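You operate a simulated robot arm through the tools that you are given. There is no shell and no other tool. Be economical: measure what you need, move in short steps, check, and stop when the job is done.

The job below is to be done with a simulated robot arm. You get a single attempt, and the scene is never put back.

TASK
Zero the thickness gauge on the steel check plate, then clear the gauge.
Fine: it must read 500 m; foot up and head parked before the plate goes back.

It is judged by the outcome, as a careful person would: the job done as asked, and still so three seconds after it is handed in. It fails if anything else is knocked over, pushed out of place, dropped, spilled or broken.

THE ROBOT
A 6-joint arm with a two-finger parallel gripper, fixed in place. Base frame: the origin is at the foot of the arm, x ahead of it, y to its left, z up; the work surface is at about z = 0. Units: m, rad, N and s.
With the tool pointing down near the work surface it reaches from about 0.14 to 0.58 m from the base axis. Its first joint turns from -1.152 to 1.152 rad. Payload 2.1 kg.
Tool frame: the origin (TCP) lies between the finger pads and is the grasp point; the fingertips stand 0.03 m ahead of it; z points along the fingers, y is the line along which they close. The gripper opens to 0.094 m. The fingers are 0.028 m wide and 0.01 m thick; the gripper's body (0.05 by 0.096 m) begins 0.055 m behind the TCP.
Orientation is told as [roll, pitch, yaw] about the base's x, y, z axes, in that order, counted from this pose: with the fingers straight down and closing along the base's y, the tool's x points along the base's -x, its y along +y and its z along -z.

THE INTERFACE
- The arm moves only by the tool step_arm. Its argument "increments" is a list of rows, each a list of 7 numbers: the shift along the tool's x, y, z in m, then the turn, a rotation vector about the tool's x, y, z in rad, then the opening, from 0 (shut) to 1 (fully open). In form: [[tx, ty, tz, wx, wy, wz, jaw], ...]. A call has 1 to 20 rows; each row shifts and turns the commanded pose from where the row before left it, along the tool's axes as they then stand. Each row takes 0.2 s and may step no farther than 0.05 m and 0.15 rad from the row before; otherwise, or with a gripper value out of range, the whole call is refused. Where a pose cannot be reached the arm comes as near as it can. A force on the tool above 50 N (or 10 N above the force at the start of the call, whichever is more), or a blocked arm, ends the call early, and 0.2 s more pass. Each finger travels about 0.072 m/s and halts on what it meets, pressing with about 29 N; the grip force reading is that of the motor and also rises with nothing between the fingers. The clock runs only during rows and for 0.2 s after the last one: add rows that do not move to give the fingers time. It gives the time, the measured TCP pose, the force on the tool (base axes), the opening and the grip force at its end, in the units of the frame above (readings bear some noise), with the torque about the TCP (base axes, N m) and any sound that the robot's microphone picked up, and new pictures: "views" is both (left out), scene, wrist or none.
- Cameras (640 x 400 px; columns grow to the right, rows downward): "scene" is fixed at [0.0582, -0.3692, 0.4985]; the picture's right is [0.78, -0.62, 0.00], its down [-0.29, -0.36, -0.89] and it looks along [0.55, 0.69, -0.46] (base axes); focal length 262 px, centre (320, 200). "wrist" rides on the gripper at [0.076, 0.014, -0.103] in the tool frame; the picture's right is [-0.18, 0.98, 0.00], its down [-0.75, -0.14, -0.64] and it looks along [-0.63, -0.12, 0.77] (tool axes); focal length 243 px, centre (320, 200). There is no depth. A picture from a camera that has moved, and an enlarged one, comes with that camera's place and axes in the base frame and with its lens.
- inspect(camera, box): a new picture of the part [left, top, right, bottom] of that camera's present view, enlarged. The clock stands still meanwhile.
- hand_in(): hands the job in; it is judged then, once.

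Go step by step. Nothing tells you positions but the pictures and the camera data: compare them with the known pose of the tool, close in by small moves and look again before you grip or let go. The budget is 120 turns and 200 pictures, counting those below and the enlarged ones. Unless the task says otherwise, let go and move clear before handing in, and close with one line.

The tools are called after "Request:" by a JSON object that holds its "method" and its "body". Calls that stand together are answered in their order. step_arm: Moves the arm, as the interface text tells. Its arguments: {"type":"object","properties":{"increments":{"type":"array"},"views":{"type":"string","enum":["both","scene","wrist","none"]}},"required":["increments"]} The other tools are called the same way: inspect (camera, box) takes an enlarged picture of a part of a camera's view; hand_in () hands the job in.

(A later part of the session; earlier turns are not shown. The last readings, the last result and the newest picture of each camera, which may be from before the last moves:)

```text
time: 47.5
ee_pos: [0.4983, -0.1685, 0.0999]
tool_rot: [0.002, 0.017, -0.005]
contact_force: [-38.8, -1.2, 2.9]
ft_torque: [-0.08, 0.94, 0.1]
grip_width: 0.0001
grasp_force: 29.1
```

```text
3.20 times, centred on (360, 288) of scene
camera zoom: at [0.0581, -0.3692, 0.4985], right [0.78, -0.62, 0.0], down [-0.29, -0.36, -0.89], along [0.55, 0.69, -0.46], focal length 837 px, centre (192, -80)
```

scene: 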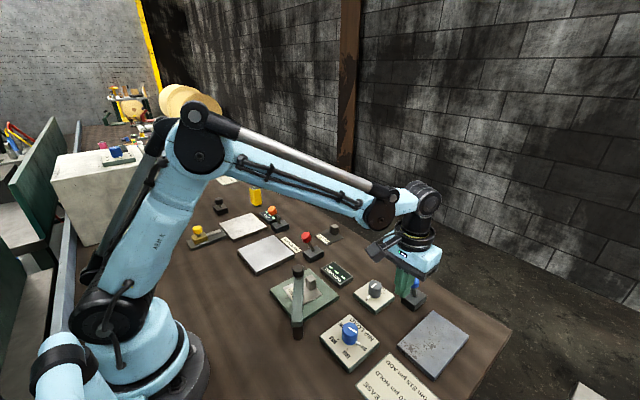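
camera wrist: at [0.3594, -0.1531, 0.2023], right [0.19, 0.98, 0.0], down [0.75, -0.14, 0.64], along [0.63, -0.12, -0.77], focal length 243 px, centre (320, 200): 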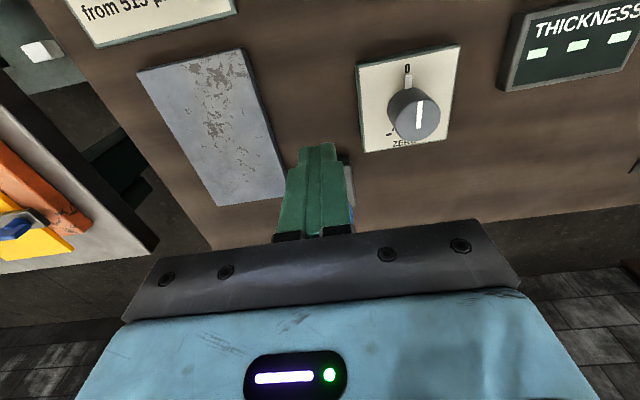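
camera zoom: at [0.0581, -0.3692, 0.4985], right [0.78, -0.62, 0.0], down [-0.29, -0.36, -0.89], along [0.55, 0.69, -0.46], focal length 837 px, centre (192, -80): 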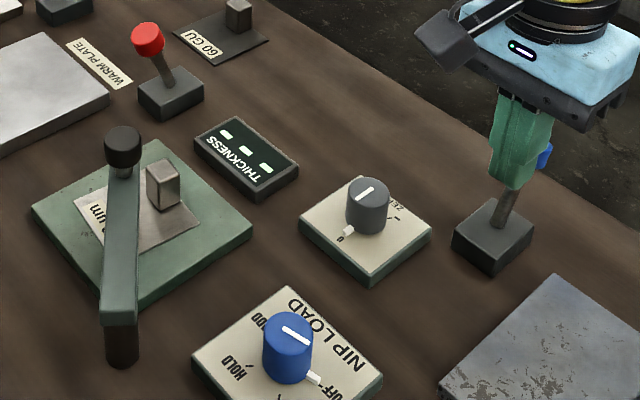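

The lever is at its stop. I'll back off, wait a moment, and check the gauge.

Request:
{"method": "step_arm", "body": {"increments": [[0.02, 0, 0, 0, 0, 0, 0], [0.03, 0, 0, 0, 0, 0, 0], [0.0, 0, -0.04, 0, 0, 0, 0], [0.0, 0, -0.04, 0, 0, 0, 0], [0.03, 0.03, -0.02, 0, 0, 0, 0], [0.03, 0.03, 0, 0, 0, 0, 0], [0, 0, 0, 0, 0, 0, 0]]}}

Request:
{"method": "inspect", "body": {"camera": "scene", "box": [260, 230, 460, 345]}}

Request:
{"method": "inspect", "body": {"camera": "wrist", "box": [260, 0, 540, 180]}}

```text
time: 49.1
ee_pos: [0.3924, -0.1056, 0.199]
tool_rot: [0.002, 0.003, -0.002]
contact_force: [0.7, -0.4, 0.1]
ft_torque: [0.03, -0.02, 0.03]
grip_width: 0.0
grasp_force: 28.9
camera wrist: at [0.3148, -0.0927, 0.3017], right [0.19, 0.98, 0.0], down [0.75, -0.14, 0.64], along [0.63, -0.12, -0.77], focal length 243 px, centre (320, 200)
```

scene: 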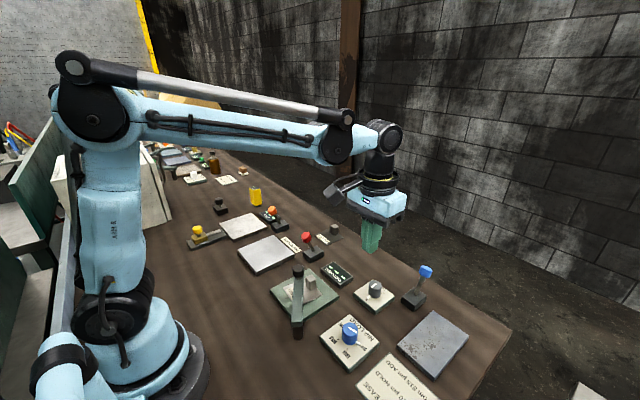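
wrist: 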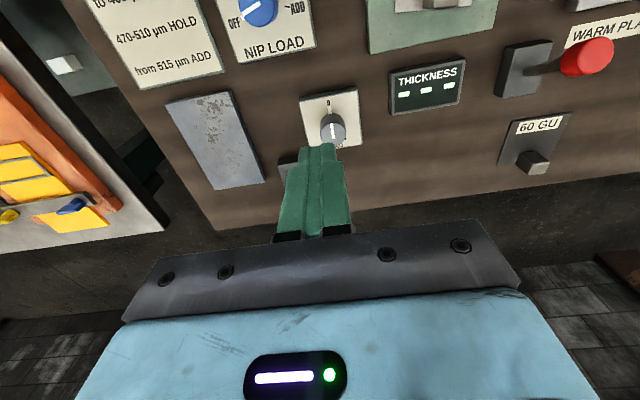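

```text
3.20 times, centred on (360, 288) of scene
camera zoom: at [0.0582, -0.3691, 0.4985], right [0.78, -0.62, 0.0], down [-0.29, -0.36, -0.89], along [0.55, 0.69, -0.46], focal length 837 px, centre (192, -80)
```

zoom: 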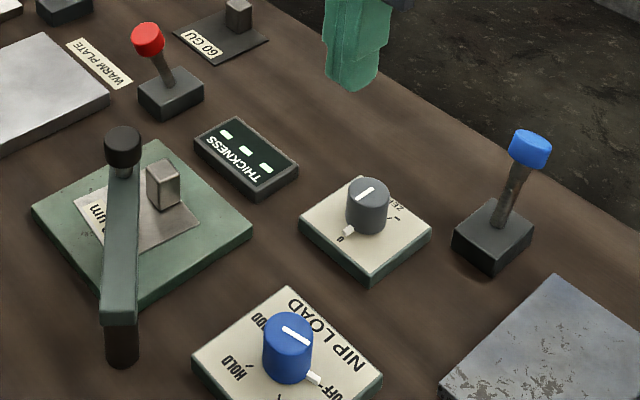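

```text
2.22 times, centred on (400, 90) of wrist
camera zoom: at [0.3148, -0.0927, 0.3017], right [0.19, 0.98, 0.0], down [0.75, -0.14, 0.64], along [0.63, -0.12, -0.77], focal length 539 px, centre (142, 444)
```

zoom: 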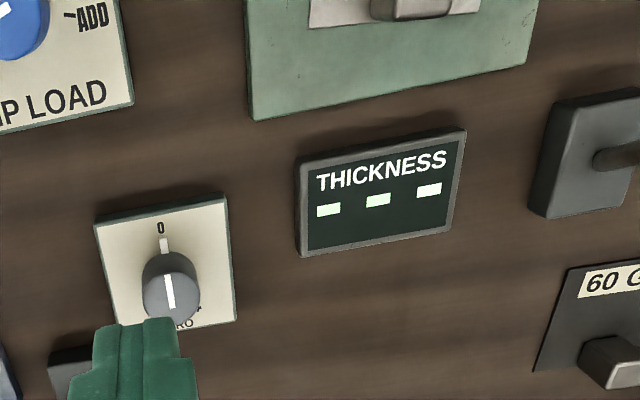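

The blue lever holds its new position, but the display is unchanged. I'll check from the –x side whether the foot actually moved.

Request:
{"method": "step_arm", "body": {"increments": [[0.03, 0.025, 0, 0, 0, 0, 0], [0.03, 0.025, 0, 0, 0, 0, 0], [0.03, 0.025, 0, 0, 0, 0, 0], [0.03, 0.025, 0, 0, 0, 0, 0], [0.035, 0.025, 0.02, 0, 0, 0, 0], [0, 0, 0.02, 0, 0, 0, 0], [0, 0, 0, 0, 0, 0, 0]], "views": "wrist"}}

Request:
{"method": "inspect", "body": {"camera": "wrist", "box": [220, 30, 420, 155]}}

```text
time: 50.7
ee_pos: [0.2378, 0.0173, 0.1621]
tool_rot: [0.001, 0.002, -0.002]
contact_force: [0.2, -0.8, 0.4]
ft_torque: [0.02, -0.02, -0.01]
grip_width: 0.0001
grasp_force: 29.0
camera wrist: at [0.1615, 0.0307, 0.2637], right [0.19, 0.98, 0.0], down [0.75, -0.14, 0.64], along [0.63, -0.12, -0.77], focal length 243 px, centre (320, 200)
```

wrist: 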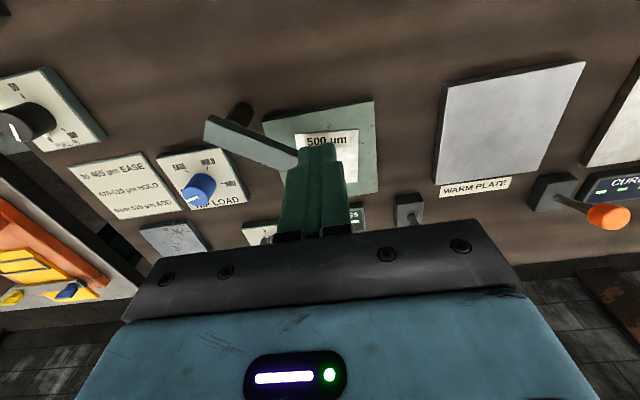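

```text
3.20 times, centred on (320, 92) of wrist
camera zoom: at [0.1615, 0.0307, 0.2637], right [0.19, 0.98, 0.0], down [0.75, -0.14, 0.64], along [0.63, -0.12, -0.77], focal length 776 px, centre (320, 544)
```

zoom: 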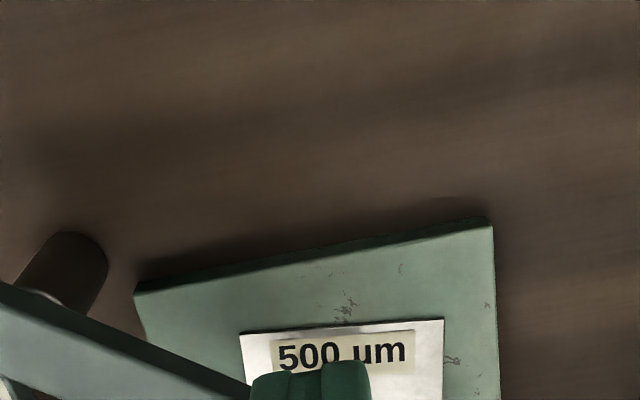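

Request:
{"method": "step_arm", "body": {"increments": [[0, 0.035, 0, 0, 0, 0, 0], [0, 0.035, 0, 0, 0, 0, 0], [0, 0, 0.0, 0, 0, 0, 0]], "views": "none"}}

Request:
{"method": "inspect", "body": {"camera": "wrist", "box": [160, 60, 320, 180]}}

```text
time: 51.5
ee_pos: [0.2371, 0.0876, 0.1613]
tool_rot: [0.002, 0.001, -0.003]
contact_force: [-0.1, 0.0, -0.2]
ft_torque: [0.01, -0.01, 0.01]
grip_width: 0.0
grasp_force: 28.7
```

```text
3.33 times, centred on (240, 120) of wrist
camera zoom: at [0.1607, 0.1022, 0.263], right [0.19, 0.98, 0.0], down [0.75, -0.15, 0.64], along [0.63, -0.12, -0.77], focal length 809 px, centre (587, 467)
```

zoom: 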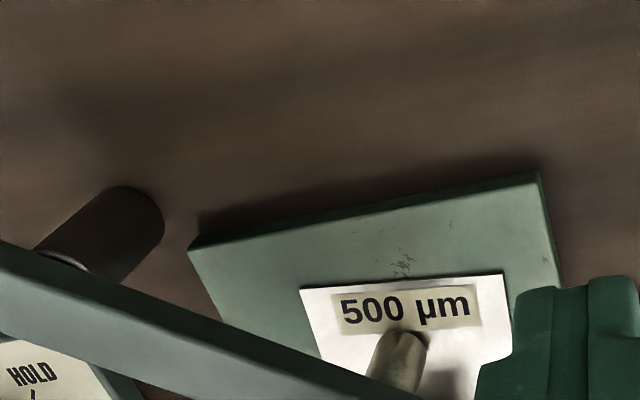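

The foot tip still measures about z≈0.017, unchanged, so the blue lever doesn't work it; I'll put that back afterwards. The red lever sits in the same row as the display, mirrored opposite ZERO, so it's the other candidate. I'll approach its ball at (0.391,0.11) from the –x side.

Request:
{"method": "step_arm", "body": {"increments": [[-0.038, 0.0075, 0, 0, 0, 0, 0], [-0.038, 0.0075, 0, 0, 0, 0, 0], [-0.038, 0.0075, 0, 0, 0, 0, 0], [0, 0, 0.04, 0, 0, 0, 0], [0, 0, 0.021, 0, 0, 0, 0], [0, 0, 0, 0, 0, 0, 0]]}}

Request:
{"method": "inspect", "body": {"camera": "scene", "box": [260, 200, 380, 290]}}

```text
time: 52.9
ee_pos: [0.3525, 0.112, 0.0982]
tool_rot: [0.002, 0.002, -0.004]
contact_force: [-0.3, 0.2, 0.3]
ft_torque: [0.01, 0.01, 0.02]
grip_width: 0.0
grasp_force: 28.9
camera wrist: at [0.2763, 0.1248, 0.2016], right [0.19, 0.98, 0.0], down [0.75, -0.14, 0.64], along [0.63, -0.12, -0.77], focal length 243 px, centre (320, 200)
```

scene: 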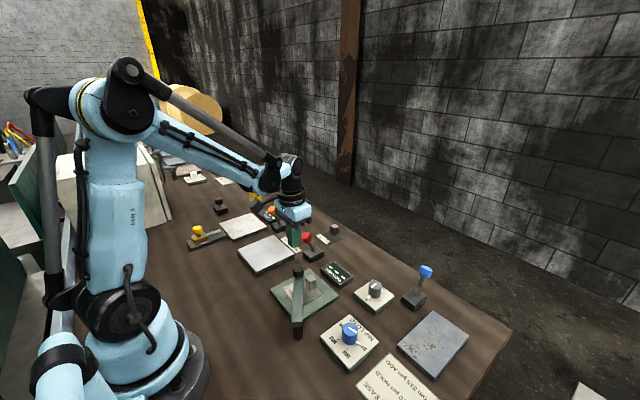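
wrist: 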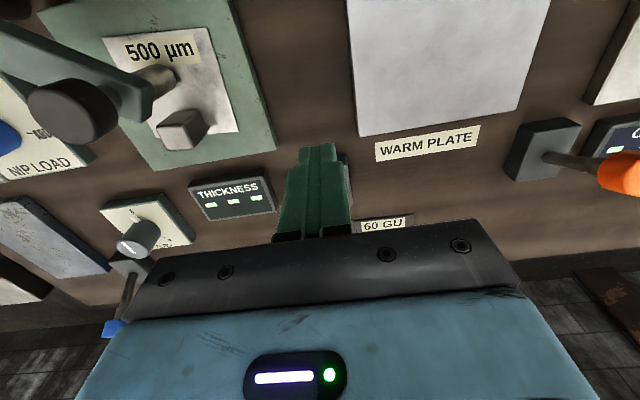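

```text
4.44 times, centred on (320, 245) of scene
camera zoom: at [0.0582, -0.3692, 0.4985], right [0.78, -0.62, 0.0], down [-0.29, -0.36, -0.89], along [0.55, 0.69, -0.46], focal length 1162 px, centre (320, 0)
```

zoom: 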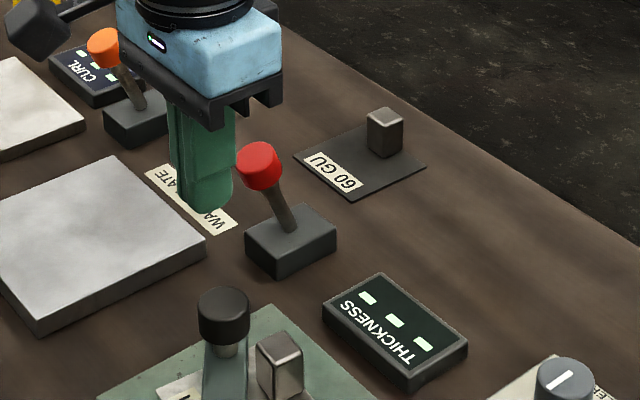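

The finger is just behind the red ball. Pushing +x, watching the gauge.

Request:
{"method": "step_arm", "body": {"increments": [[-0.009, 0, 0, 0, 0, 0, 0], [-0.009, 0, 0, 0, 0, 0, 0], [-0.009, 0, 0, 0, 0, 0, 0], [-0.009, 0, 0, 0, 0, 0, 0], [-0.009, 0, 0, 0, 0, 0, 0], [0, 0, 0, 0, 0, 0, 0]], "views": "none"}}

Request:
{"method": "inspect", "body": {"camera": "scene", "box": [260, 210, 380, 300]}}

```text
time: 54.3
ee_pos: [0.3972, 0.1106, 0.0998]
tool_rot: [0.002, 0.002, -0.004]
contact_force: [-0.4, 0.2, 0.3]
ft_torque: [0.0, 0.0, 0.02]
grip_width: 0.0
grasp_force: 29.2
```

```text
4.44 times, centred on (320, 255) of scene
camera zoom: at [0.0582, -0.3692, 0.4985], right [0.78, -0.62, 0.0], down [-0.29, -0.36, -0.89], along [0.55, 0.69, -0.46], focal length 1162 px, centre (320, -44)
```

zoom: 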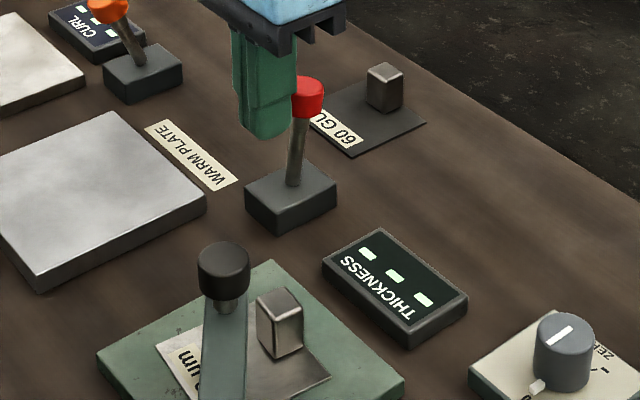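

Request:
{"method": "step_arm", "body": {"increments": [[-0.006, 0, 0, 0, 0, 0, 0], [-0.004, 0, 0, 0, 0, 0, 0], [-0.003, 0, 0, 0, 0, 0, 0], [0, 0, 0, 0, 0, 0, 0], [0, 0, 0, 0, 0, 0, 0]], "views": "none"}}

Request:
{"method": "inspect", "body": {"camera": "scene", "box": [260, 210, 380, 300]}}

```text
time: 55.5
ee_pos: [0.4094, 0.1115, 0.0993]
tool_rot: [0.002, 0.001, -0.004]
contact_force: [-0.2, 0.1, -0.1]
ft_torque: [0.0, -0.01, -0.02]
grip_width: 0.0001
grasp_force: 28.8
```

```text
4.44 times, centred on (320, 255) of scene
camera zoom: at [0.0582, -0.3692, 0.4985], right [0.78, -0.62, 0.0], down [-0.29, -0.36, -0.89], along [0.55, 0.69, -0.46], focal length 1162 px, centre (320, -44)
```

zoom: 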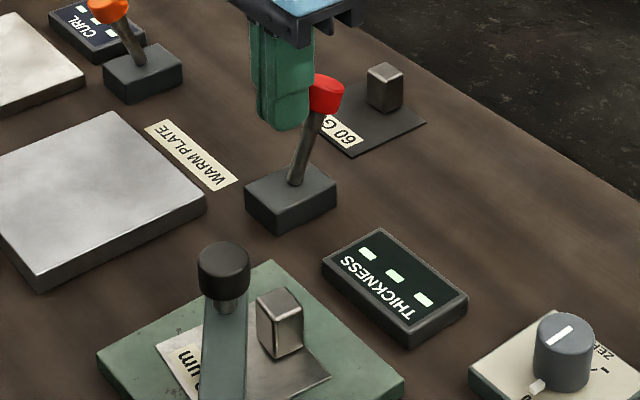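

Request:
{"method": "step_arm", "body": {"increments": [[-0.003, 0, 0, 0, 0, 0, 0], [-0.003, 0, 0, 0, 0, 0, 0], [-0.002, 0, 0, 0, 0, 0, 0], [0, 0, 0, 0, 0, 0, 0], [0, 0, 0, 0, 0, 0, 0]], "views": "none"}}

Request:
{"method": "inspect", "body": {"camera": "scene", "box": [260, 210, 380, 300]}}

```text
time: 56.4
ee_pos: [0.4123, 0.1108, 0.1001]
tool_rot: [0.0, 0.025, -0.002]
contact_force: [-11.2, -1.3, 3.4]
ft_torque: [0.0, 0.24, -0.02]
grip_width: 0.0
grasp_force: 28.7
stopped in row 4: the force on the tool passed its limit at 51 N (the readings are from after the stop); the commanded pose is now the measured one
```

```text
4.44 times, centred on (320, 255) of scene
camera zoom: at [0.0582, -0.3692, 0.4985], right [0.78, -0.62, 0.0], down [-0.29, -0.36, -0.89], along [0.55, 0.69, -0.46], focal length 1162 px, centre (320, -44)
```

zoom: 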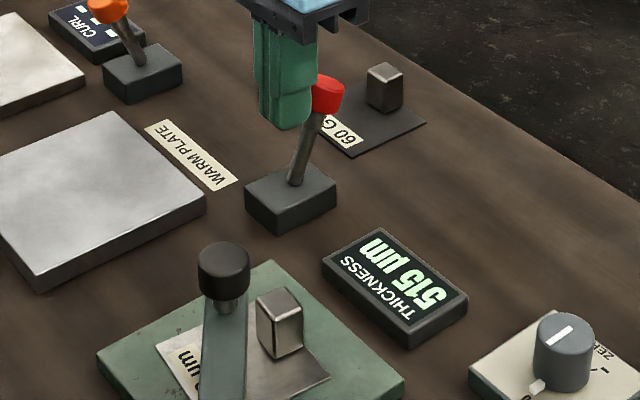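

The display now reads 515 µm, so the red lever lowers the foot. Next I'll back off and go over the ZERO knob with the fingers open to measure it.

Request:
{"method": "step_arm", "body": {"increments": [[0.02, 0, 0, 0, 0, 0, 0], [0, 0, -0.04, 0, 0, 0, 0], [0, -0.02, -0.04, 0, 0, 0, 0.3], [0, -0.045, 0, 0, 0, 0, 0.6], [0, -0.045, 0, 0, 0, 0, 0.6], [-0.01, -0.045, 0, 0, 0, 0, 0.6], [-0.01, -0.045, 0, 0, 0, 0, 0.6], [0, -0.008, 0.03, 0, 0, 0, 0.6], [0, 0, 0, 0, 0, 0, 0.6]]}}

Request:
{"method": "inspect", "body": {"camera": "wrist", "box": [240, 40, 440, 165]}}

Request:
{"method": "inspect", "body": {"camera": "scene", "box": [260, 220, 420, 330]}}

```text
time: 58.4
ee_pos: [0.4138, -0.096, 0.1491]
tool_rot: [0.0, 0.02, -0.001]
contact_force: [0.5, 1.0, 0.6]
ft_torque: [0.01, 0.0, 0.01]
grip_width: 0.0564
grasp_force: 0.1
camera wrist: at [0.3402, -0.0829, 0.2531], right [0.19, 0.98, 0.0], down [0.77, -0.14, 0.63], along [0.61, -0.12, -0.78], focal length 243 px, centre (320, 200)
```

scene: 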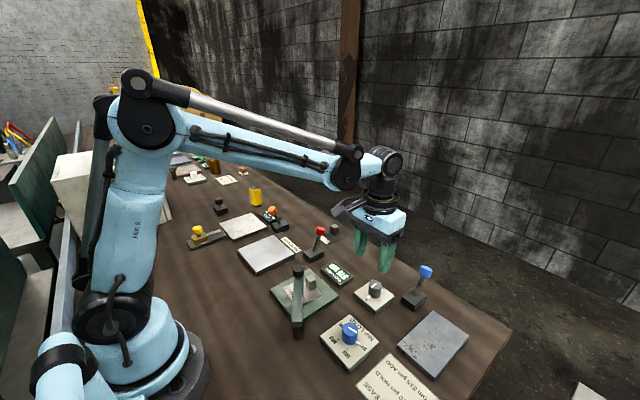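
wrist: 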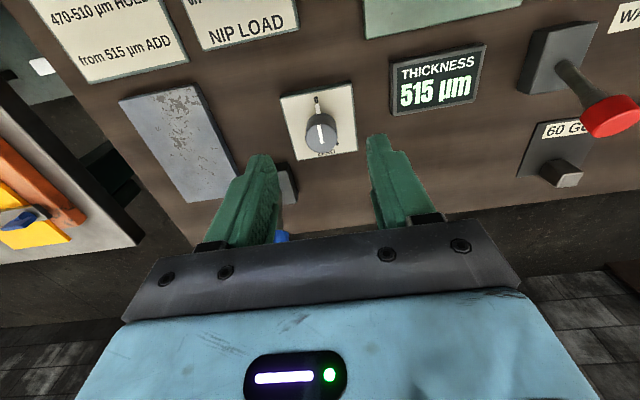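

```text
3.20 times, centred on (340, 102) of wrist
camera zoom: at [0.3402, -0.0829, 0.2531], right [0.19, 0.98, 0.0], down [0.77, -0.14, 0.63], along [0.61, -0.12, -0.78], focal length 776 px, centre (256, 512)
```

zoom: 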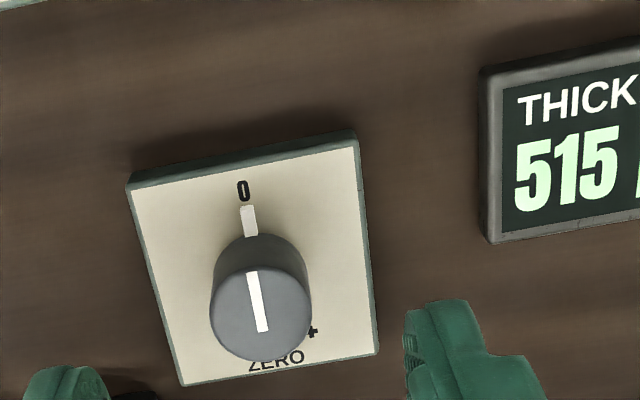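

```text
3.64 times, centred on (340, 275) of scene
camera zoom: at [0.0582, -0.3692, 0.4985], right [0.78, -0.62, 0.0], down [-0.29, -0.36, -0.89], along [0.55, 0.69, -0.46], focal length 951 px, centre (247, -73)
```

zoom: 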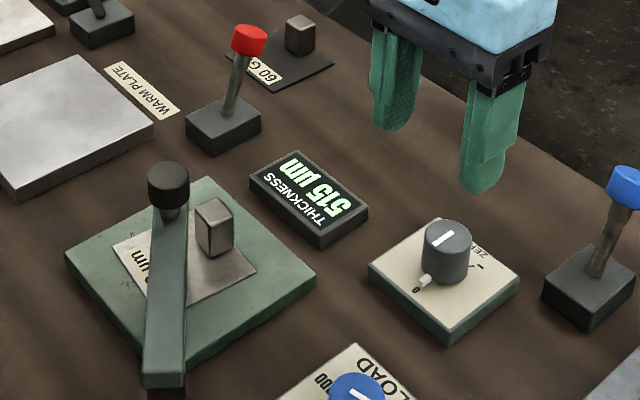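

The ZERO knob is at (0.434,-0.1005), its top is at z≈0.041, and it's 29 mm across. I'll level the tool, centre over it and descend.

Request:
{"method": "step_arm", "body": {"increments": [[-0.02, -0.0045, 0, 0, -0.02, 0, 0.5], [0, 0, 0.04, 0, 0, 0, 0.5], [0, 0, 0.035, 0, 0, 0, 0.5], [0, 0, 0, 0, 0, 0, 0.5]]}}

Request:
{"method": "inspect", "body": {"camera": "scene", "box": [310, 240, 430, 330]}}

```text
time: 59.4
ee_pos: [0.4336, -0.103, 0.075]
tool_rot: [0.001, 0.0, -0.002]
contact_force: [0.1, 0.0, 0.5]
ft_torque: [-0.01, 0.0, 0.0]
grip_width: 0.0466
grasp_force: 0.1
camera wrist: at [0.3565, -0.0883, 0.1778], right [0.19, 0.98, 0.0], down [0.75, -0.14, 0.64], along [0.63, -0.12, -0.77], focal length 243 px, centre (320, 200)
```

scene: 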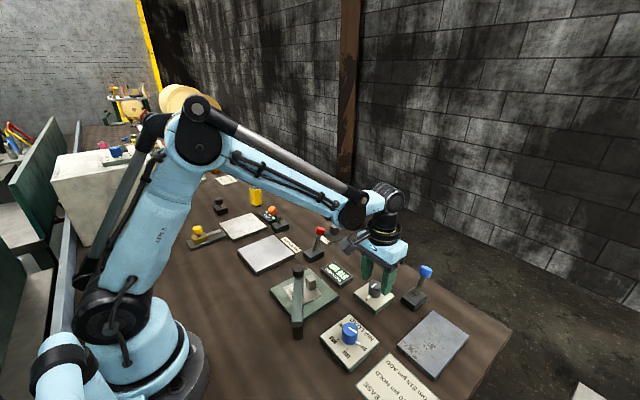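
wrist: 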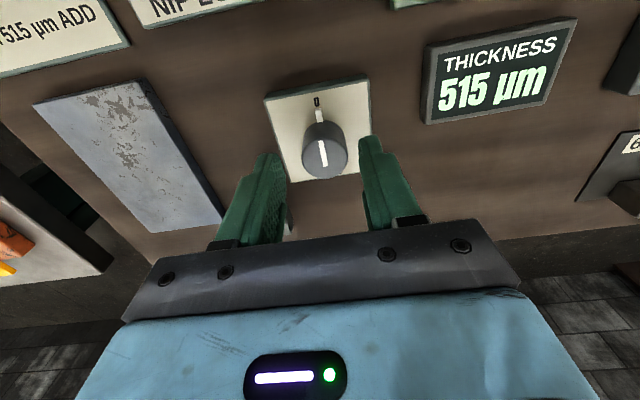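

```text
4.44 times, centred on (370, 285) of scene
camera zoom: at [0.0582, -0.3692, 0.4985], right [0.78, -0.62, 0.0], down [-0.29, -0.36, -0.89], along [0.55, 0.69, -0.46], focal length 1162 px, centre (98, -178)
```

zoom: 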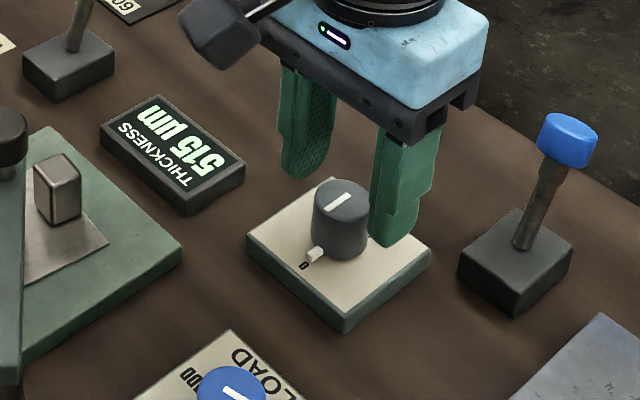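

Request:
{"method": "step_arm", "body": {"increments": [[0, 0.0025, 0, 0, 0, 0, 0.5], [0, 0, 0.015, 0, 0, 0, 0.5], [0, 0, 0.007, 0, 0, 0, 0.5], [0, 0, 0, 0, 0, 0, 0.4], [0, 0, 0, 0, 0, 0, 0.25], [0, 0, 0, 0, 0, 0, 0.25], [0, 0, 0, 0, 0, 0, 0.25]]}}

Request:
{"method": "inspect", "body": {"camera": "scene", "box": [310, 240, 430, 330]}}

```text
time: 61.0
ee_pos: [0.4343, -0.1005, 0.0533]
tool_rot: [0.0, -0.001, -0.001]
contact_force: [2.4, -0.7, -6.9]
ft_torque: [-0.6, 0.11, 0.0]
grip_width: 0.0293
grasp_force: 45.0
camera wrist: at [0.3576, -0.0855, 0.1553], right [0.19, 0.98, 0.0], down [0.75, -0.14, 0.64], along [0.63, -0.12, -0.77], focal length 243 px, centre (320, 200)
```

scene: 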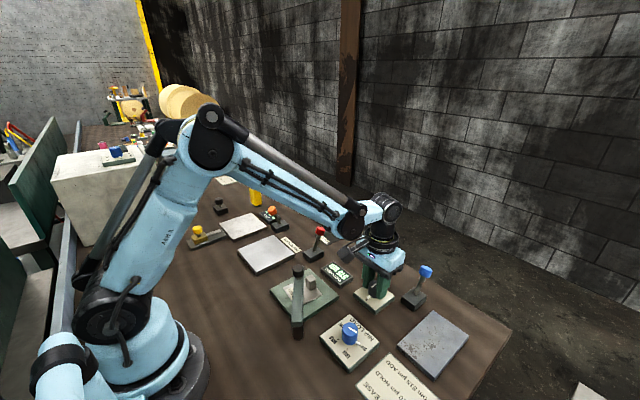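
wrist: 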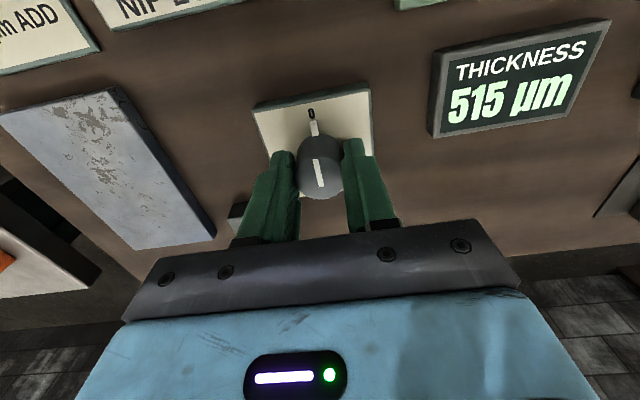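

```text
4.44 times, centred on (370, 285) of scene
camera zoom: at [0.0582, -0.3692, 0.4985], right [0.78, -0.62, 0.0], down [-0.29, -0.36, -0.89], along [0.55, 0.69, -0.46], focal length 1162 px, centre (98, -178)
```

zoom: 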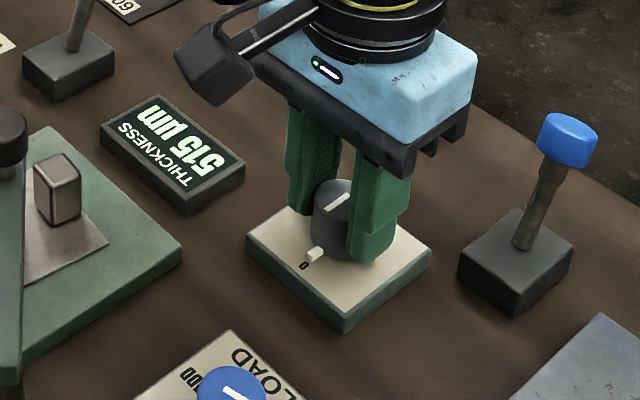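

ZERO is gripped and the display is visible in the wrist view. I'll turn a small amount toward "–" (counter-clockwise from above) and read.

Request:
{"method": "step_arm", "body": {"increments": [[0, 0, 0, 0, 0, -0.1, 0.25], [0, 0, 0, 0, 0, -0.1, 0.25], [0, 0, 0, 0, 0, 0, 0.25]], "views": "wrist"}}

```text
time: 61.8
ee_pos: [0.4327, -0.0991, 0.0522]
tool_rot: [0.0, -0.001, 0.201]
contact_force: [7.5, -1.2, -19.2]
ft_torque: [-0.74, 0.33, -0.01]
grip_width: 0.0296
grasp_force: 44.6
camera wrist: at [0.3562, -0.1013, 0.1553], right [-0.01, 1.0, 0.0], down [0.77, 0.01, 0.64], along [0.64, 0.01, -0.77], focal length 243 px, centre (320, 200)
```

wrist: 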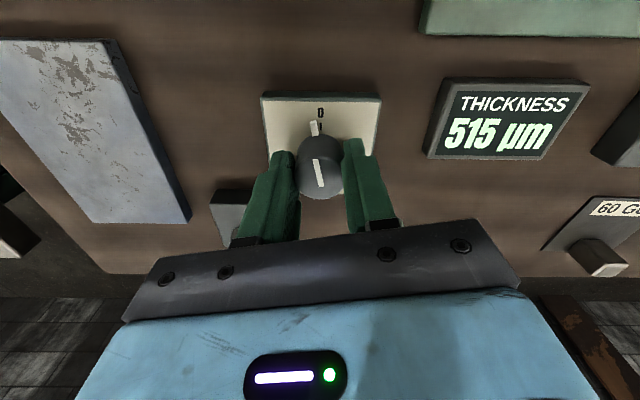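

The knob and its pointer turned about 0.2 rad but the reading still shows 515. I'll turn further.

Request:
{"method": "step_arm", "body": {"increments": [[0, 0, -0.001, 0, 0, -0.1, 0.25], [0, 0, 0, 0, 0, -0.1, 0.25], [0, 0, 0, 0, 0, 0, 0.25], [0, 0, 0, 0, 0, 0, 0.25]], "views": "wrist"}}

Request:
{"method": "inspect", "body": {"camera": "wrist", "box": [240, 60, 400, 220]}}

```text
time: 62.8
ee_pos: [0.4334, -0.0992, 0.0537]
tool_rot: [-0.001, 0.001, 0.396]
contact_force: [13.4, -12.3, -34.8]
ft_torque: [0.3, -0.18, -0.02]
grip_width: 0.0294
grasp_force: 45.2
camera wrist: at [0.3578, -0.1168, 0.1557], right [-0.21, 0.98, 0.0], down [0.75, 0.16, 0.64], along [0.63, 0.14, -0.77], focal length 243 px, centre (320, 200)
```

wrist: 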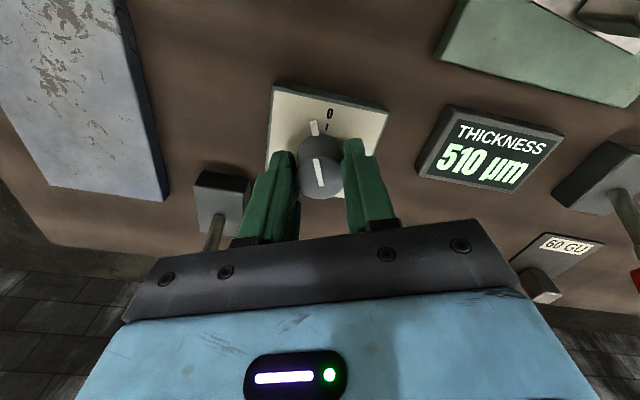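

```text
2.50 times, centred on (320, 140) of wrist
camera zoom: at [0.3578, -0.1168, 0.1557], right [-0.21, 0.98, 0.0], down [0.75, 0.16, 0.64], along [0.63, 0.14, -0.77], focal length 606 px, centre (320, 350)
```

zoom: 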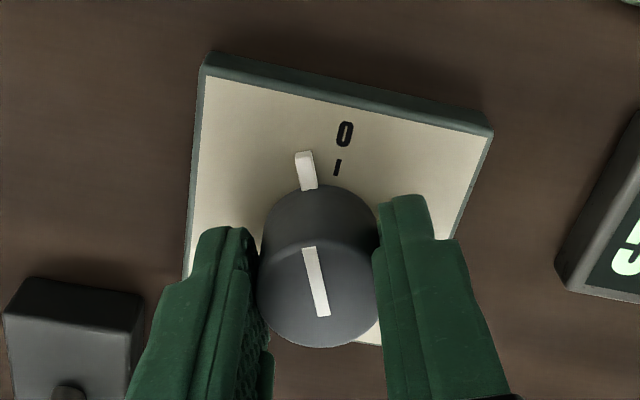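

It now reads 510, so this is the right direction, in 5 µm steps. I'll relieve the upward pull and turn more.

Request:
{"method": "step_arm", "body": {"increments": [[0, 0, 0.002, 0, 0, 0, 0.25], [0, 0, 0, 0, 0, -0.1, 0.25], [0, 0, 0, 0, 0, -0.1, 0.25], [0, 0, 0, 0, 0, 0, 0.25], [0, 0, 0, 0, 0, 0, 0.25]], "views": "wrist"}}

```text
time: 64.0
ee_pos: [0.434, -0.1013, 0.0522]
tool_rot: [-0.001, 0.002, 0.598]
contact_force: [5.9, -16.7, 35.7]
ft_torque: [-0.05, 0.03, -0.04]
grip_width: 0.0295
grasp_force: 45.4
camera wrist: at [0.363, -0.1316, 0.1547], right [-0.4, 0.92, 0.0], down [0.7, 0.31, 0.64], along [0.59, 0.26, -0.77], focal length 243 px, centre (320, 200)
```

wrist: 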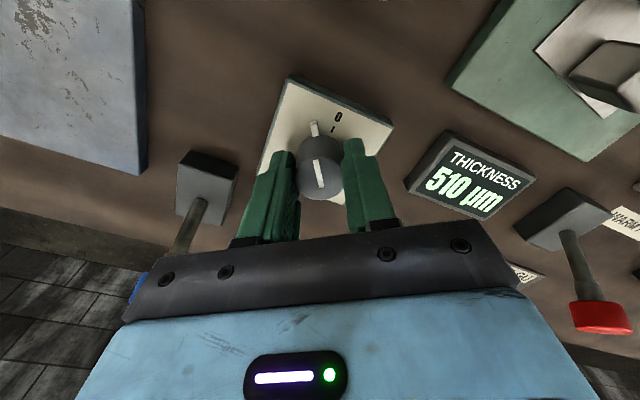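

Still 510 at 0.6 rad; I'll continue turning in small steps and balance the vertical load.

Request:
{"method": "step_arm", "body": {"increments": [[0, 0, -0.001, 0, 0, -0.1, 0.25], [0, 0, 0, 0, 0, -0.1, 0.25], [0, 0, 0, 0, 0, -0.1, 0.25], [0, 0, 0, 0, 0, 0, 0.25], [0, 0, 0, 0, 0, 0, 0.25]], "views": "wrist"}}

```text
time: 65.2
ee_pos: [0.4343, -0.1003, 0.0518]
tool_rot: [-0.003, -0.001, 0.898]
contact_force: [17.1, -15.5, -6.6]
ft_torque: [-0.58, 0.59, -0.03]
grip_width: 0.0296
grasp_force: 45.0
camera wrist: at [0.3753, -0.1514, 0.1546], right [-0.65, 0.76, 0.0], down [0.58, 0.5, 0.64], along [0.49, 0.42, -0.77], focal length 243 px, centre (320, 200)
```

wrist: 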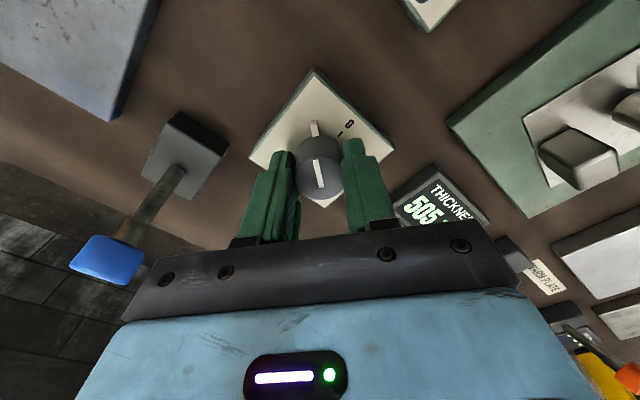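

505 at 0.9 rad, so I expect 500 near 1.5 rad. I'll continue and read the display from the scene camera.

Request:
{"method": "step_arm", "body": {"increments": [[0, 0, 0, 0, 0, -0.1, 0.25], [0, 0, 0, 0, 0, -0.1, 0.25], [0, 0, 0, 0, 0, -0.1, 0.25], [0, 0, 0, 0, 0, 0, 0.25], [0, 0, 0, 0, 0, 0, 0.25]], "views": "none"}}

Request:
{"method": "inspect", "body": {"camera": "scene", "box": [310, 240, 430, 330]}}

```text
time: 66.4
ee_pos: [0.4352, -0.0994, 0.0526]
tool_rot: [-0.005, -0.001, 1.199]
contact_force: [22.2, -15.4, -34.1]
ft_torque: [-0.33, 0.28, -0.03]
grip_width: 0.0296
grasp_force: 44.7
```

```text
4.44 times, centred on (370, 285) of scene
camera zoom: at [0.0583, -0.3692, 0.4984], right [0.78, -0.62, 0.0], down [-0.29, -0.36, -0.89], along [0.55, 0.69, -0.46], focal length 1162 px, centre (98, -178)
```

zoom: 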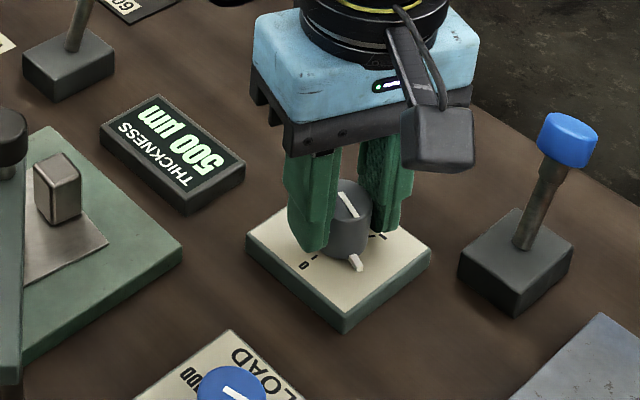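

It reads 500. I'll turn 0.1 rad more to sit mid-band, unload the vertical pull and open the fingers.

Request:
{"method": "step_arm", "body": {"increments": [[0, 0, 0.001, 0, 0, -0.1, 0.25], [0, 0, 0, 0, 0, 0, 0.25], [0, 0, 0, 0, 0, 0, 0.35], [0, 0, 0, 0, 0, 0, 0.5], [0, 0, 0, 0, 0, 0, 0.55], [0, 0, 0, 0, 0, 0, 0.55]], "views": "none"}}

Request:
{"method": "inspect", "body": {"camera": "scene", "box": [310, 240, 430, 330]}}

```text
time: 67.8
ee_pos: [0.4343, -0.0998, 0.0511]
tool_rot: [0.002, 0.0, 1.298]
contact_force: [-0.8, 0.3, -0.3]
ft_torque: [0.02, 0.02, -0.01]
grip_width: 0.0518
grasp_force: 0.1
```

```text
4.44 times, centred on (370, 285) of scene
camera zoom: at [0.0582, -0.3692, 0.4985], right [0.78, -0.62, 0.0], down [-0.29, -0.36, -0.89], along [0.55, 0.69, -0.46], focal length 1162 px, centre (98, -178)
```

zoom: 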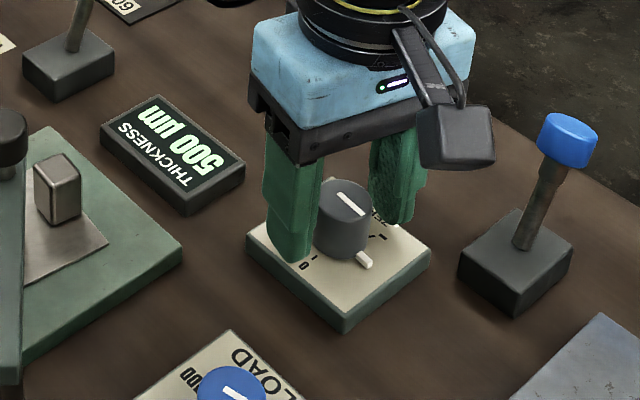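

Released, and it still reads 500 µm. I'll rise, unwind, and put the blue lever back as I found it by gripping the ball lightly and drawing it toward –x.

Request:
{"method": "step_arm", "body": {"increments": [[0, 0, -0.04, 0, 0, 0, 0.55], [0, 0, -0.045, 0, 0, 0, 0.55], [0, 0, -0.045, 0, 0, 0.144, 0.55], [0, 0, 0, 0, 0, 0.144, 0.55], [0, 0, 0, 0, 0, 0.144, 0.55], [0, 0, 0, 0, 0, 0.144, 0.55], [0, 0, 0, 0, 0, 0.144, 0.55], [0, 0, 0, 0, 0, 0.144, 0.55], [0, 0, 0, 0, 0, 0.144, 0.55], [0, 0, 0, 0, 0, 0.144, 0.55], [0, 0, 0, 0, 0, 0.146, 0.55], [-0.03, -0.02, 0, 0, 0, 0, 0.6], [-0.035, -0.025, 0, 0, 0, 0, 0.6], [-0.02, -0.02, 0, 0, 0, 0, 0.6], [0, 0, 0, 0, 0, 0, 0.6]]}}

Request:
{"method": "inspect", "body": {"camera": "wrist", "box": [220, 80, 420, 205]}}

Request:
{"method": "inspect", "body": {"camera": "scene", "box": [340, 230, 460, 320]}}

```text
time: 71.0
ee_pos: [0.5185, -0.1628, 0.1828]
tool_rot: [0.0, 0.003, 0.0]
contact_force: [-0.3, -0.5, 0.4]
ft_torque: [-0.01, 0.01, 0.0]
grip_width: 0.0564
grasp_force: 0.0
camera wrist: at [0.4423, -0.1508, 0.2846], right [0.18, 0.98, 0.0], down [0.75, -0.14, 0.64], along [0.63, -0.12, -0.77], focal length 243 px, centre (320, 200)
```

scene: 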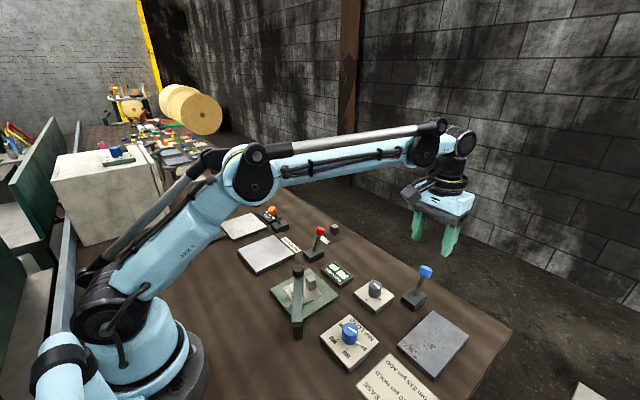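
wrist: 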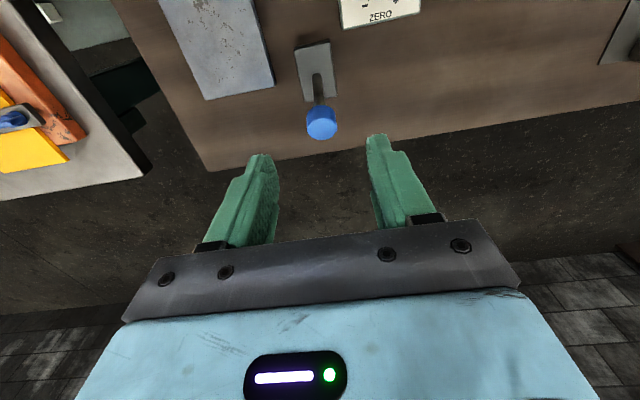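

```text
3.20 times, centred on (320, 142) of wrist
camera zoom: at [0.4423, -0.1508, 0.2846], right [0.18, 0.98, 0.0], down [0.75, -0.14, 0.64], along [0.63, -0.12, -0.77], focal length 776 px, centre (320, 384)
```

zoom: 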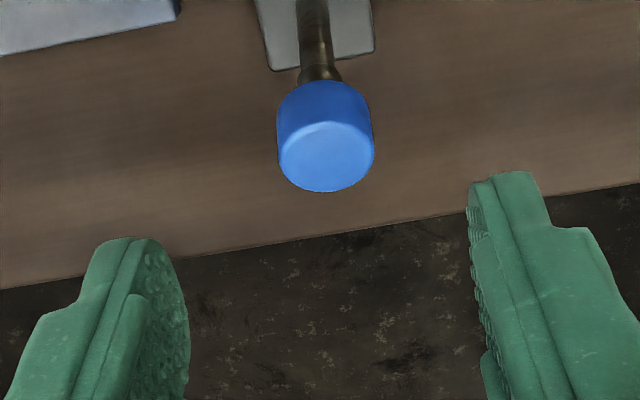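

```text
4.44 times, centred on (400, 275) of scene
camera zoom: at [0.0582, -0.3692, 0.4985], right [0.78, -0.62, 0.0], down [-0.29, -0.36, -0.89], along [0.55, 0.69, -0.46], focal length 1162 px, centre (-36, -133)
```

zoom: 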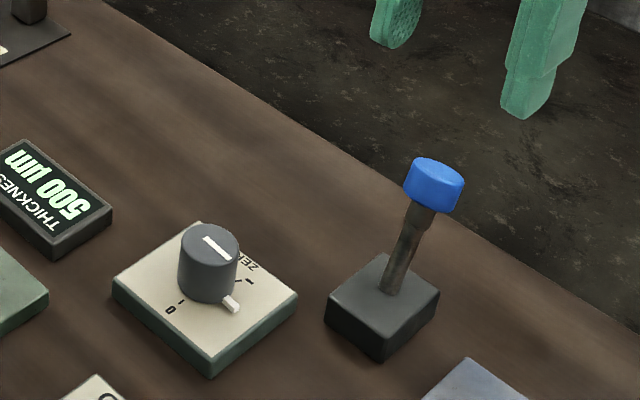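

The ball is at (0.527,-0.166,0.076). I'll straddle it, grip, and draw it back along its arc.

Request:
{"method": "step_arm", "body": {"increments": [[-0.0085, -0.003, 0.04, 0, 0, 0, 0.6], [0, 0, 0.04, 0, 0, 0, 0.6], [0, 0, 0.01, 0, 0, 0, 0.6], [0, 0, 0, 0, 0, 0, 0.4], [0, 0, 0, 0, 0, 0, 0.27], [0, 0, 0, 0, 0, 0, 0.27], [0, 0, 0, 0, 0, 0, 0.27]], "views": "none"}}

Request:
{"method": "inspect", "body": {"camera": "scene", "box": [340, 230, 460, 320]}}

```text
time: 72.6
ee_pos: [0.5284, -0.1656, 0.0907]
tool_rot: [0.002, 0.0, 0.0]
contact_force: [0.2, 5.3, -2.0]
ft_torque: [0.02, -0.06, 0.03]
grip_width: 0.0286
grasp_force: 1.9
```

```text
4.44 times, centred on (400, 275) of scene
camera zoom: at [0.0582, -0.3692, 0.4985], right [0.78, -0.62, 0.0], down [-0.29, -0.36, -0.89], along [0.55, 0.69, -0.46], focal length 1162 px, centre (-36, -133)
```

zoom: 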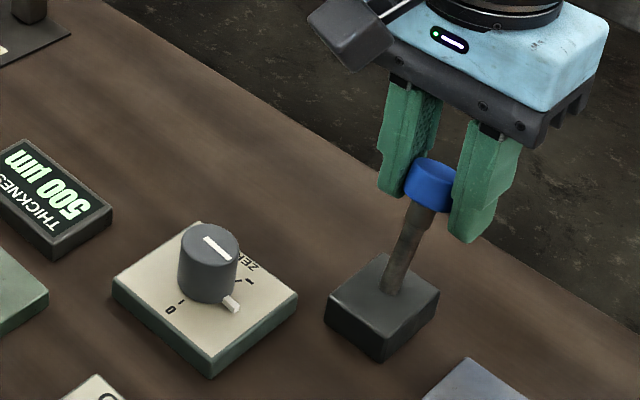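

The ball is lightly held. Drawing it toward –x along the arc.

Request:
{"method": "step_arm", "body": {"increments": [[0.008, 0, -0.002, 0, 0, 0, 0.26], [0.008, 0, -0.0015, 0, 0, 0, 0.26], [0.008, 0, -0.0005, 0, 0, 0, 0.26], [0.008, 0, 0.0005, 0, 0, 0, 0.26], [0.008, 0, 0.001, 0, 0, 0, 0.26], [0.006, 0, 0.001, 0, 0, 0, 0.26], [0, 0, 0, 0, 0, 0, 0.26]], "views": "none"}}

Request:
{"method": "inspect", "body": {"camera": "scene", "box": [340, 230, 460, 320]}}

```text
time: 73.9
ee_pos: [0.4883, -0.1661, 0.0972]
tool_rot: [0.005, 0.002, 0.0]
contact_force: [0.2, 5.6, 12.1]
ft_torque: [0.17, -0.1, 0.11]
grip_width: 0.0276
grasp_force: 2.6
stopped in row 6: the force on the tool passed its limit at 57 N (the readings are from after the stop); the commanded pose is now the measured one
```

```text
4.44 times, centred on (400, 275) of scene
camera zoom: at [0.0581, -0.3691, 0.4985], right [0.78, -0.62, 0.0], down [-0.29, -0.36, -0.89], along [0.55, 0.69, -0.46], focal length 1162 px, centre (-36, -133)
```

zoom: 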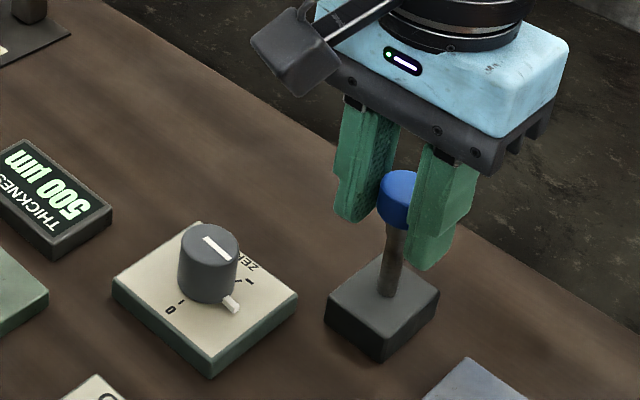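

It's halfway, but the arc mismatch loaded the grip. I'll let go and push the rest of the way from the +x side with closed fingers instead.

Request:
{"method": "step_arm", "body": {"increments": [[0, 0, 0, 0, 0, 0, 0.45], [0, 0, 0, 0, 0, 0, 0.6], [0, 0, -0.04, 0, 0, 0, 0.6], [-0.03, 0, -0.01, 0, 0, 0, 0.3], [-0.025, 0, 0, 0, 0, 0, 0], [0, 0, 0, 0, 0, 0, 0], [0, 0, 0, 0, 0, 0, 0], [0, 0, 0.025, 0, 0, 0, 0], [0, 0, 0.022, 0, 0, 0, 0], [0, 0, 0, 0, 0, 0, 0]], "views": "none"}}

Request:
{"method": "inspect", "body": {"camera": "scene", "box": [340, 230, 460, 320]}}

```text
time: 76.1
ee_pos: [0.542, -0.1681, 0.0994]
tool_rot: [0.003, 0.001, -0.001]
contact_force: [0.3, 0.2, -0.3]
ft_torque: [0.01, 0.01, 0.02]
grip_width: 0.0
grasp_force: 29.1
```

```text
4.44 times, centred on (400, 275) of scene
camera zoom: at [0.0582, -0.3692, 0.4985], right [0.78, -0.62, 0.0], down [-0.29, -0.36, -0.89], along [0.55, 0.69, -0.46], focal length 1162 px, centre (-36, -133)
```

zoom: 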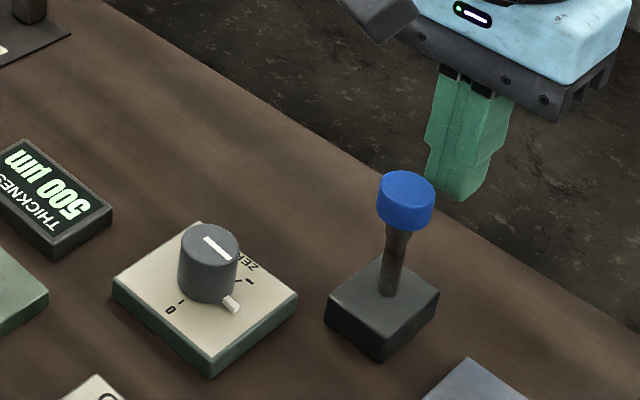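

Request:
{"method": "step_arm", "body": {"increments": [[0.009, 0, 0, 0, 0, 0, 0], [0.009, 0, 0, 0, 0, 0, 0], [0.009, 0, 0, 0, 0, 0, 0], [0.004, 0, 0, 0, 0, 0, 0], [0, 0, 0, 0, 0, 0, 0]], "views": "none"}}

Request:
{"method": "inspect", "body": {"camera": "scene", "box": [340, 230, 460, 320]}}

```text
time: 77.3
ee_pos: [0.5111, -0.1671, 0.1004]
tool_rot: [0.004, -0.001, -0.002]
contact_force: [0.2, 0.0, 0.4]
ft_torque: [0.0, 0.03, 0.02]
grip_width: 0.0
grasp_force: 29.0
```

```text
4.44 times, centred on (400, 275) of scene
camera zoom: at [0.0582, -0.3692, 0.4985], right [0.78, -0.62, 0.0], down [-0.29, -0.36, -0.89], along [0.55, 0.69, -0.46], focal length 1162 px, centre (-36, -133)
```

zoom: 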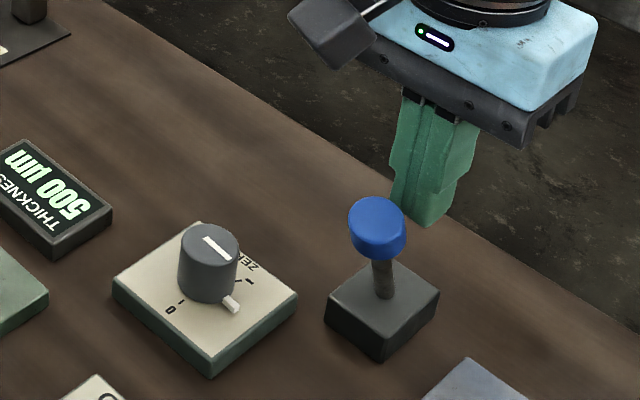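

The blue lever is back exactly as first pictured. Next I'll raise the foot, moving to the +x side of the red ball.

Request:
{"method": "step_arm", "body": {"increments": [[-0.015, 0, -0.02, 0, 0, 0, 0], [0, 0, -0.045, 0, 0, 0, 0], [0, 0, -0.035, 0, 0, 0, 0], [0.006, 0.046, 0, 0, 0, 0, 0], [0.006, 0.046, 0, 0, 0, 0, 0], [0.006, 0.046, 0, 0, 0, 0, 0], [0.006, 0.046, 0, 0, 0, 0, 0], [0.006, 0.046, 0, 0, 0, 0, 0], [0.006, 0.046, 0, 0, 0, 0, 0], [0, 0, 0.04, 0, 0, 0, 0], [0, 0, 0, 0, 0, 0, 0]]}}

Request:
{"method": "inspect", "body": {"camera": "scene", "box": [260, 200, 380, 290]}}

```text
time: 79.7
ee_pos: [0.4897, 0.1092, 0.1594]
tool_rot: [0.005, -0.002, 0.0]
contact_force: [0.1, 0.4, 0.0]
ft_torque: [-0.02, -0.03, 0.02]
grip_width: 0.0003
grasp_force: 29.1
camera wrist: at [0.4135, 0.124, 0.2618], right [0.19, 0.98, 0.0], down [0.75, -0.14, 0.64], along [0.63, -0.12, -0.77], focal length 243 px, centre (320, 200)
```

scene: 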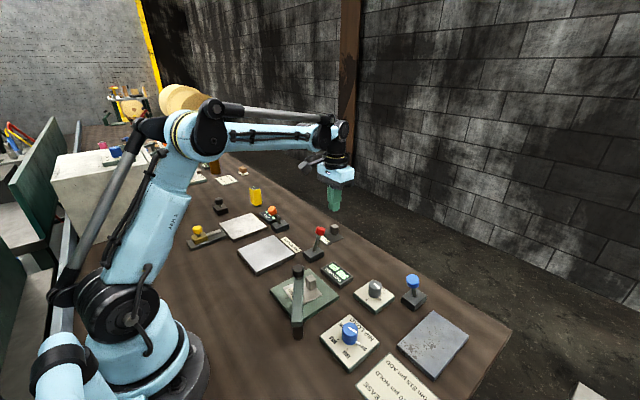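
wrist: 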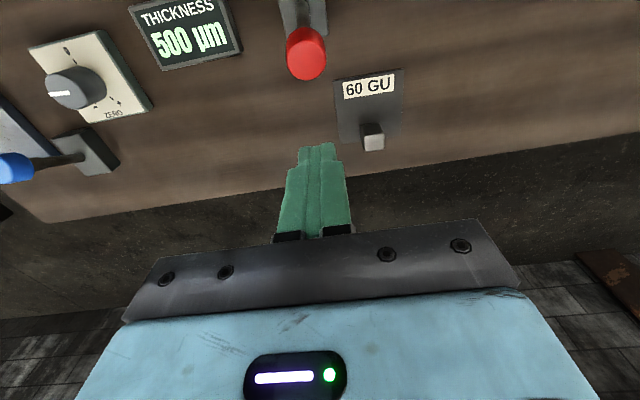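

```text
4.44 times, centred on (320, 245) of scene
camera zoom: at [0.0582, -0.3691, 0.4985], right [0.78, -0.62, 0.0], down [-0.29, -0.36, -0.89], along [0.55, 0.69, -0.46], focal length 1162 px, centre (320, 0)
```

zoom: 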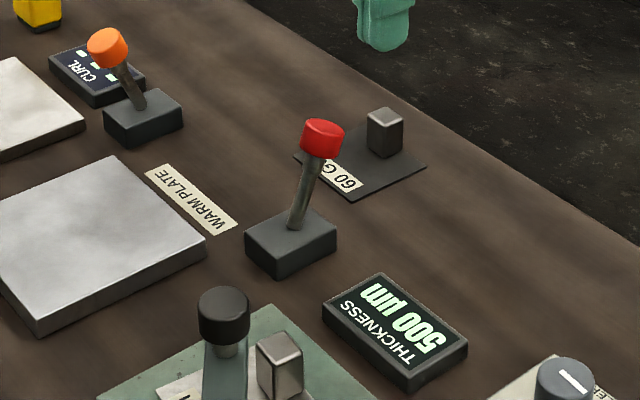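

The ball is at (0.439,0.11). I'll descend on its far side and push toward –x.

Request:
{"method": "step_arm", "body": {"increments": [[0, 0, 0.04, 0, 0, 0, 0], [0, 0, 0.02, 0, 0, 0, 0], [0.01, 0, 0, 0, 0, 0, 0], [0.01, 0, 0, 0, 0, 0, 0], [0.01, 0, 0, 0, 0, 0, 0], [0.01, 0, 0, 0, 0, 0, 0], [0.01, 0, 0, 0, 0, 0, 0], [0.01, 0, 0, 0, 0, 0, 0], [0.006, 0, 0, 0, 0, 0, 0], [0, 0, 0, 0, 0, 0, 0]], "views": "none"}}

Request:
{"method": "inspect", "body": {"camera": "scene", "box": [260, 210, 380, 300]}}

```text
time: 81.9
ee_pos: [0.4265, 0.1091, 0.1003]
tool_rot: [0.002, -0.001, -0.003]
contact_force: [0.7, 0.4, -0.1]
ft_torque: [0.0, 0.03, 0.0]
grip_width: 0.0
grasp_force: 29.0
```

```text
4.44 times, centred on (320, 255) of scene
camera zoom: at [0.0582, -0.3692, 0.4985], right [0.78, -0.62, 0.0], down [-0.29, -0.36, -0.89], along [0.55, 0.69, -0.46], focal length 1162 px, centre (320, -44)
```

zoom: 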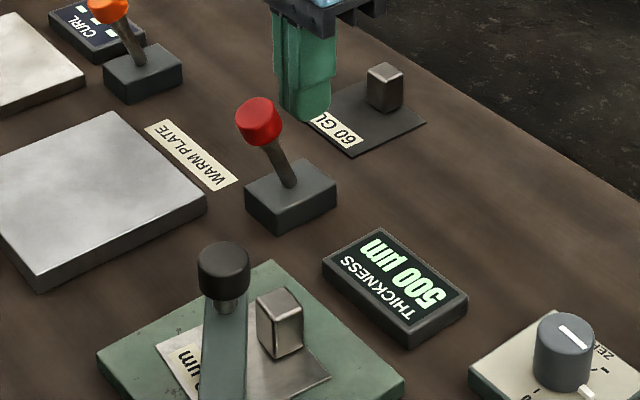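

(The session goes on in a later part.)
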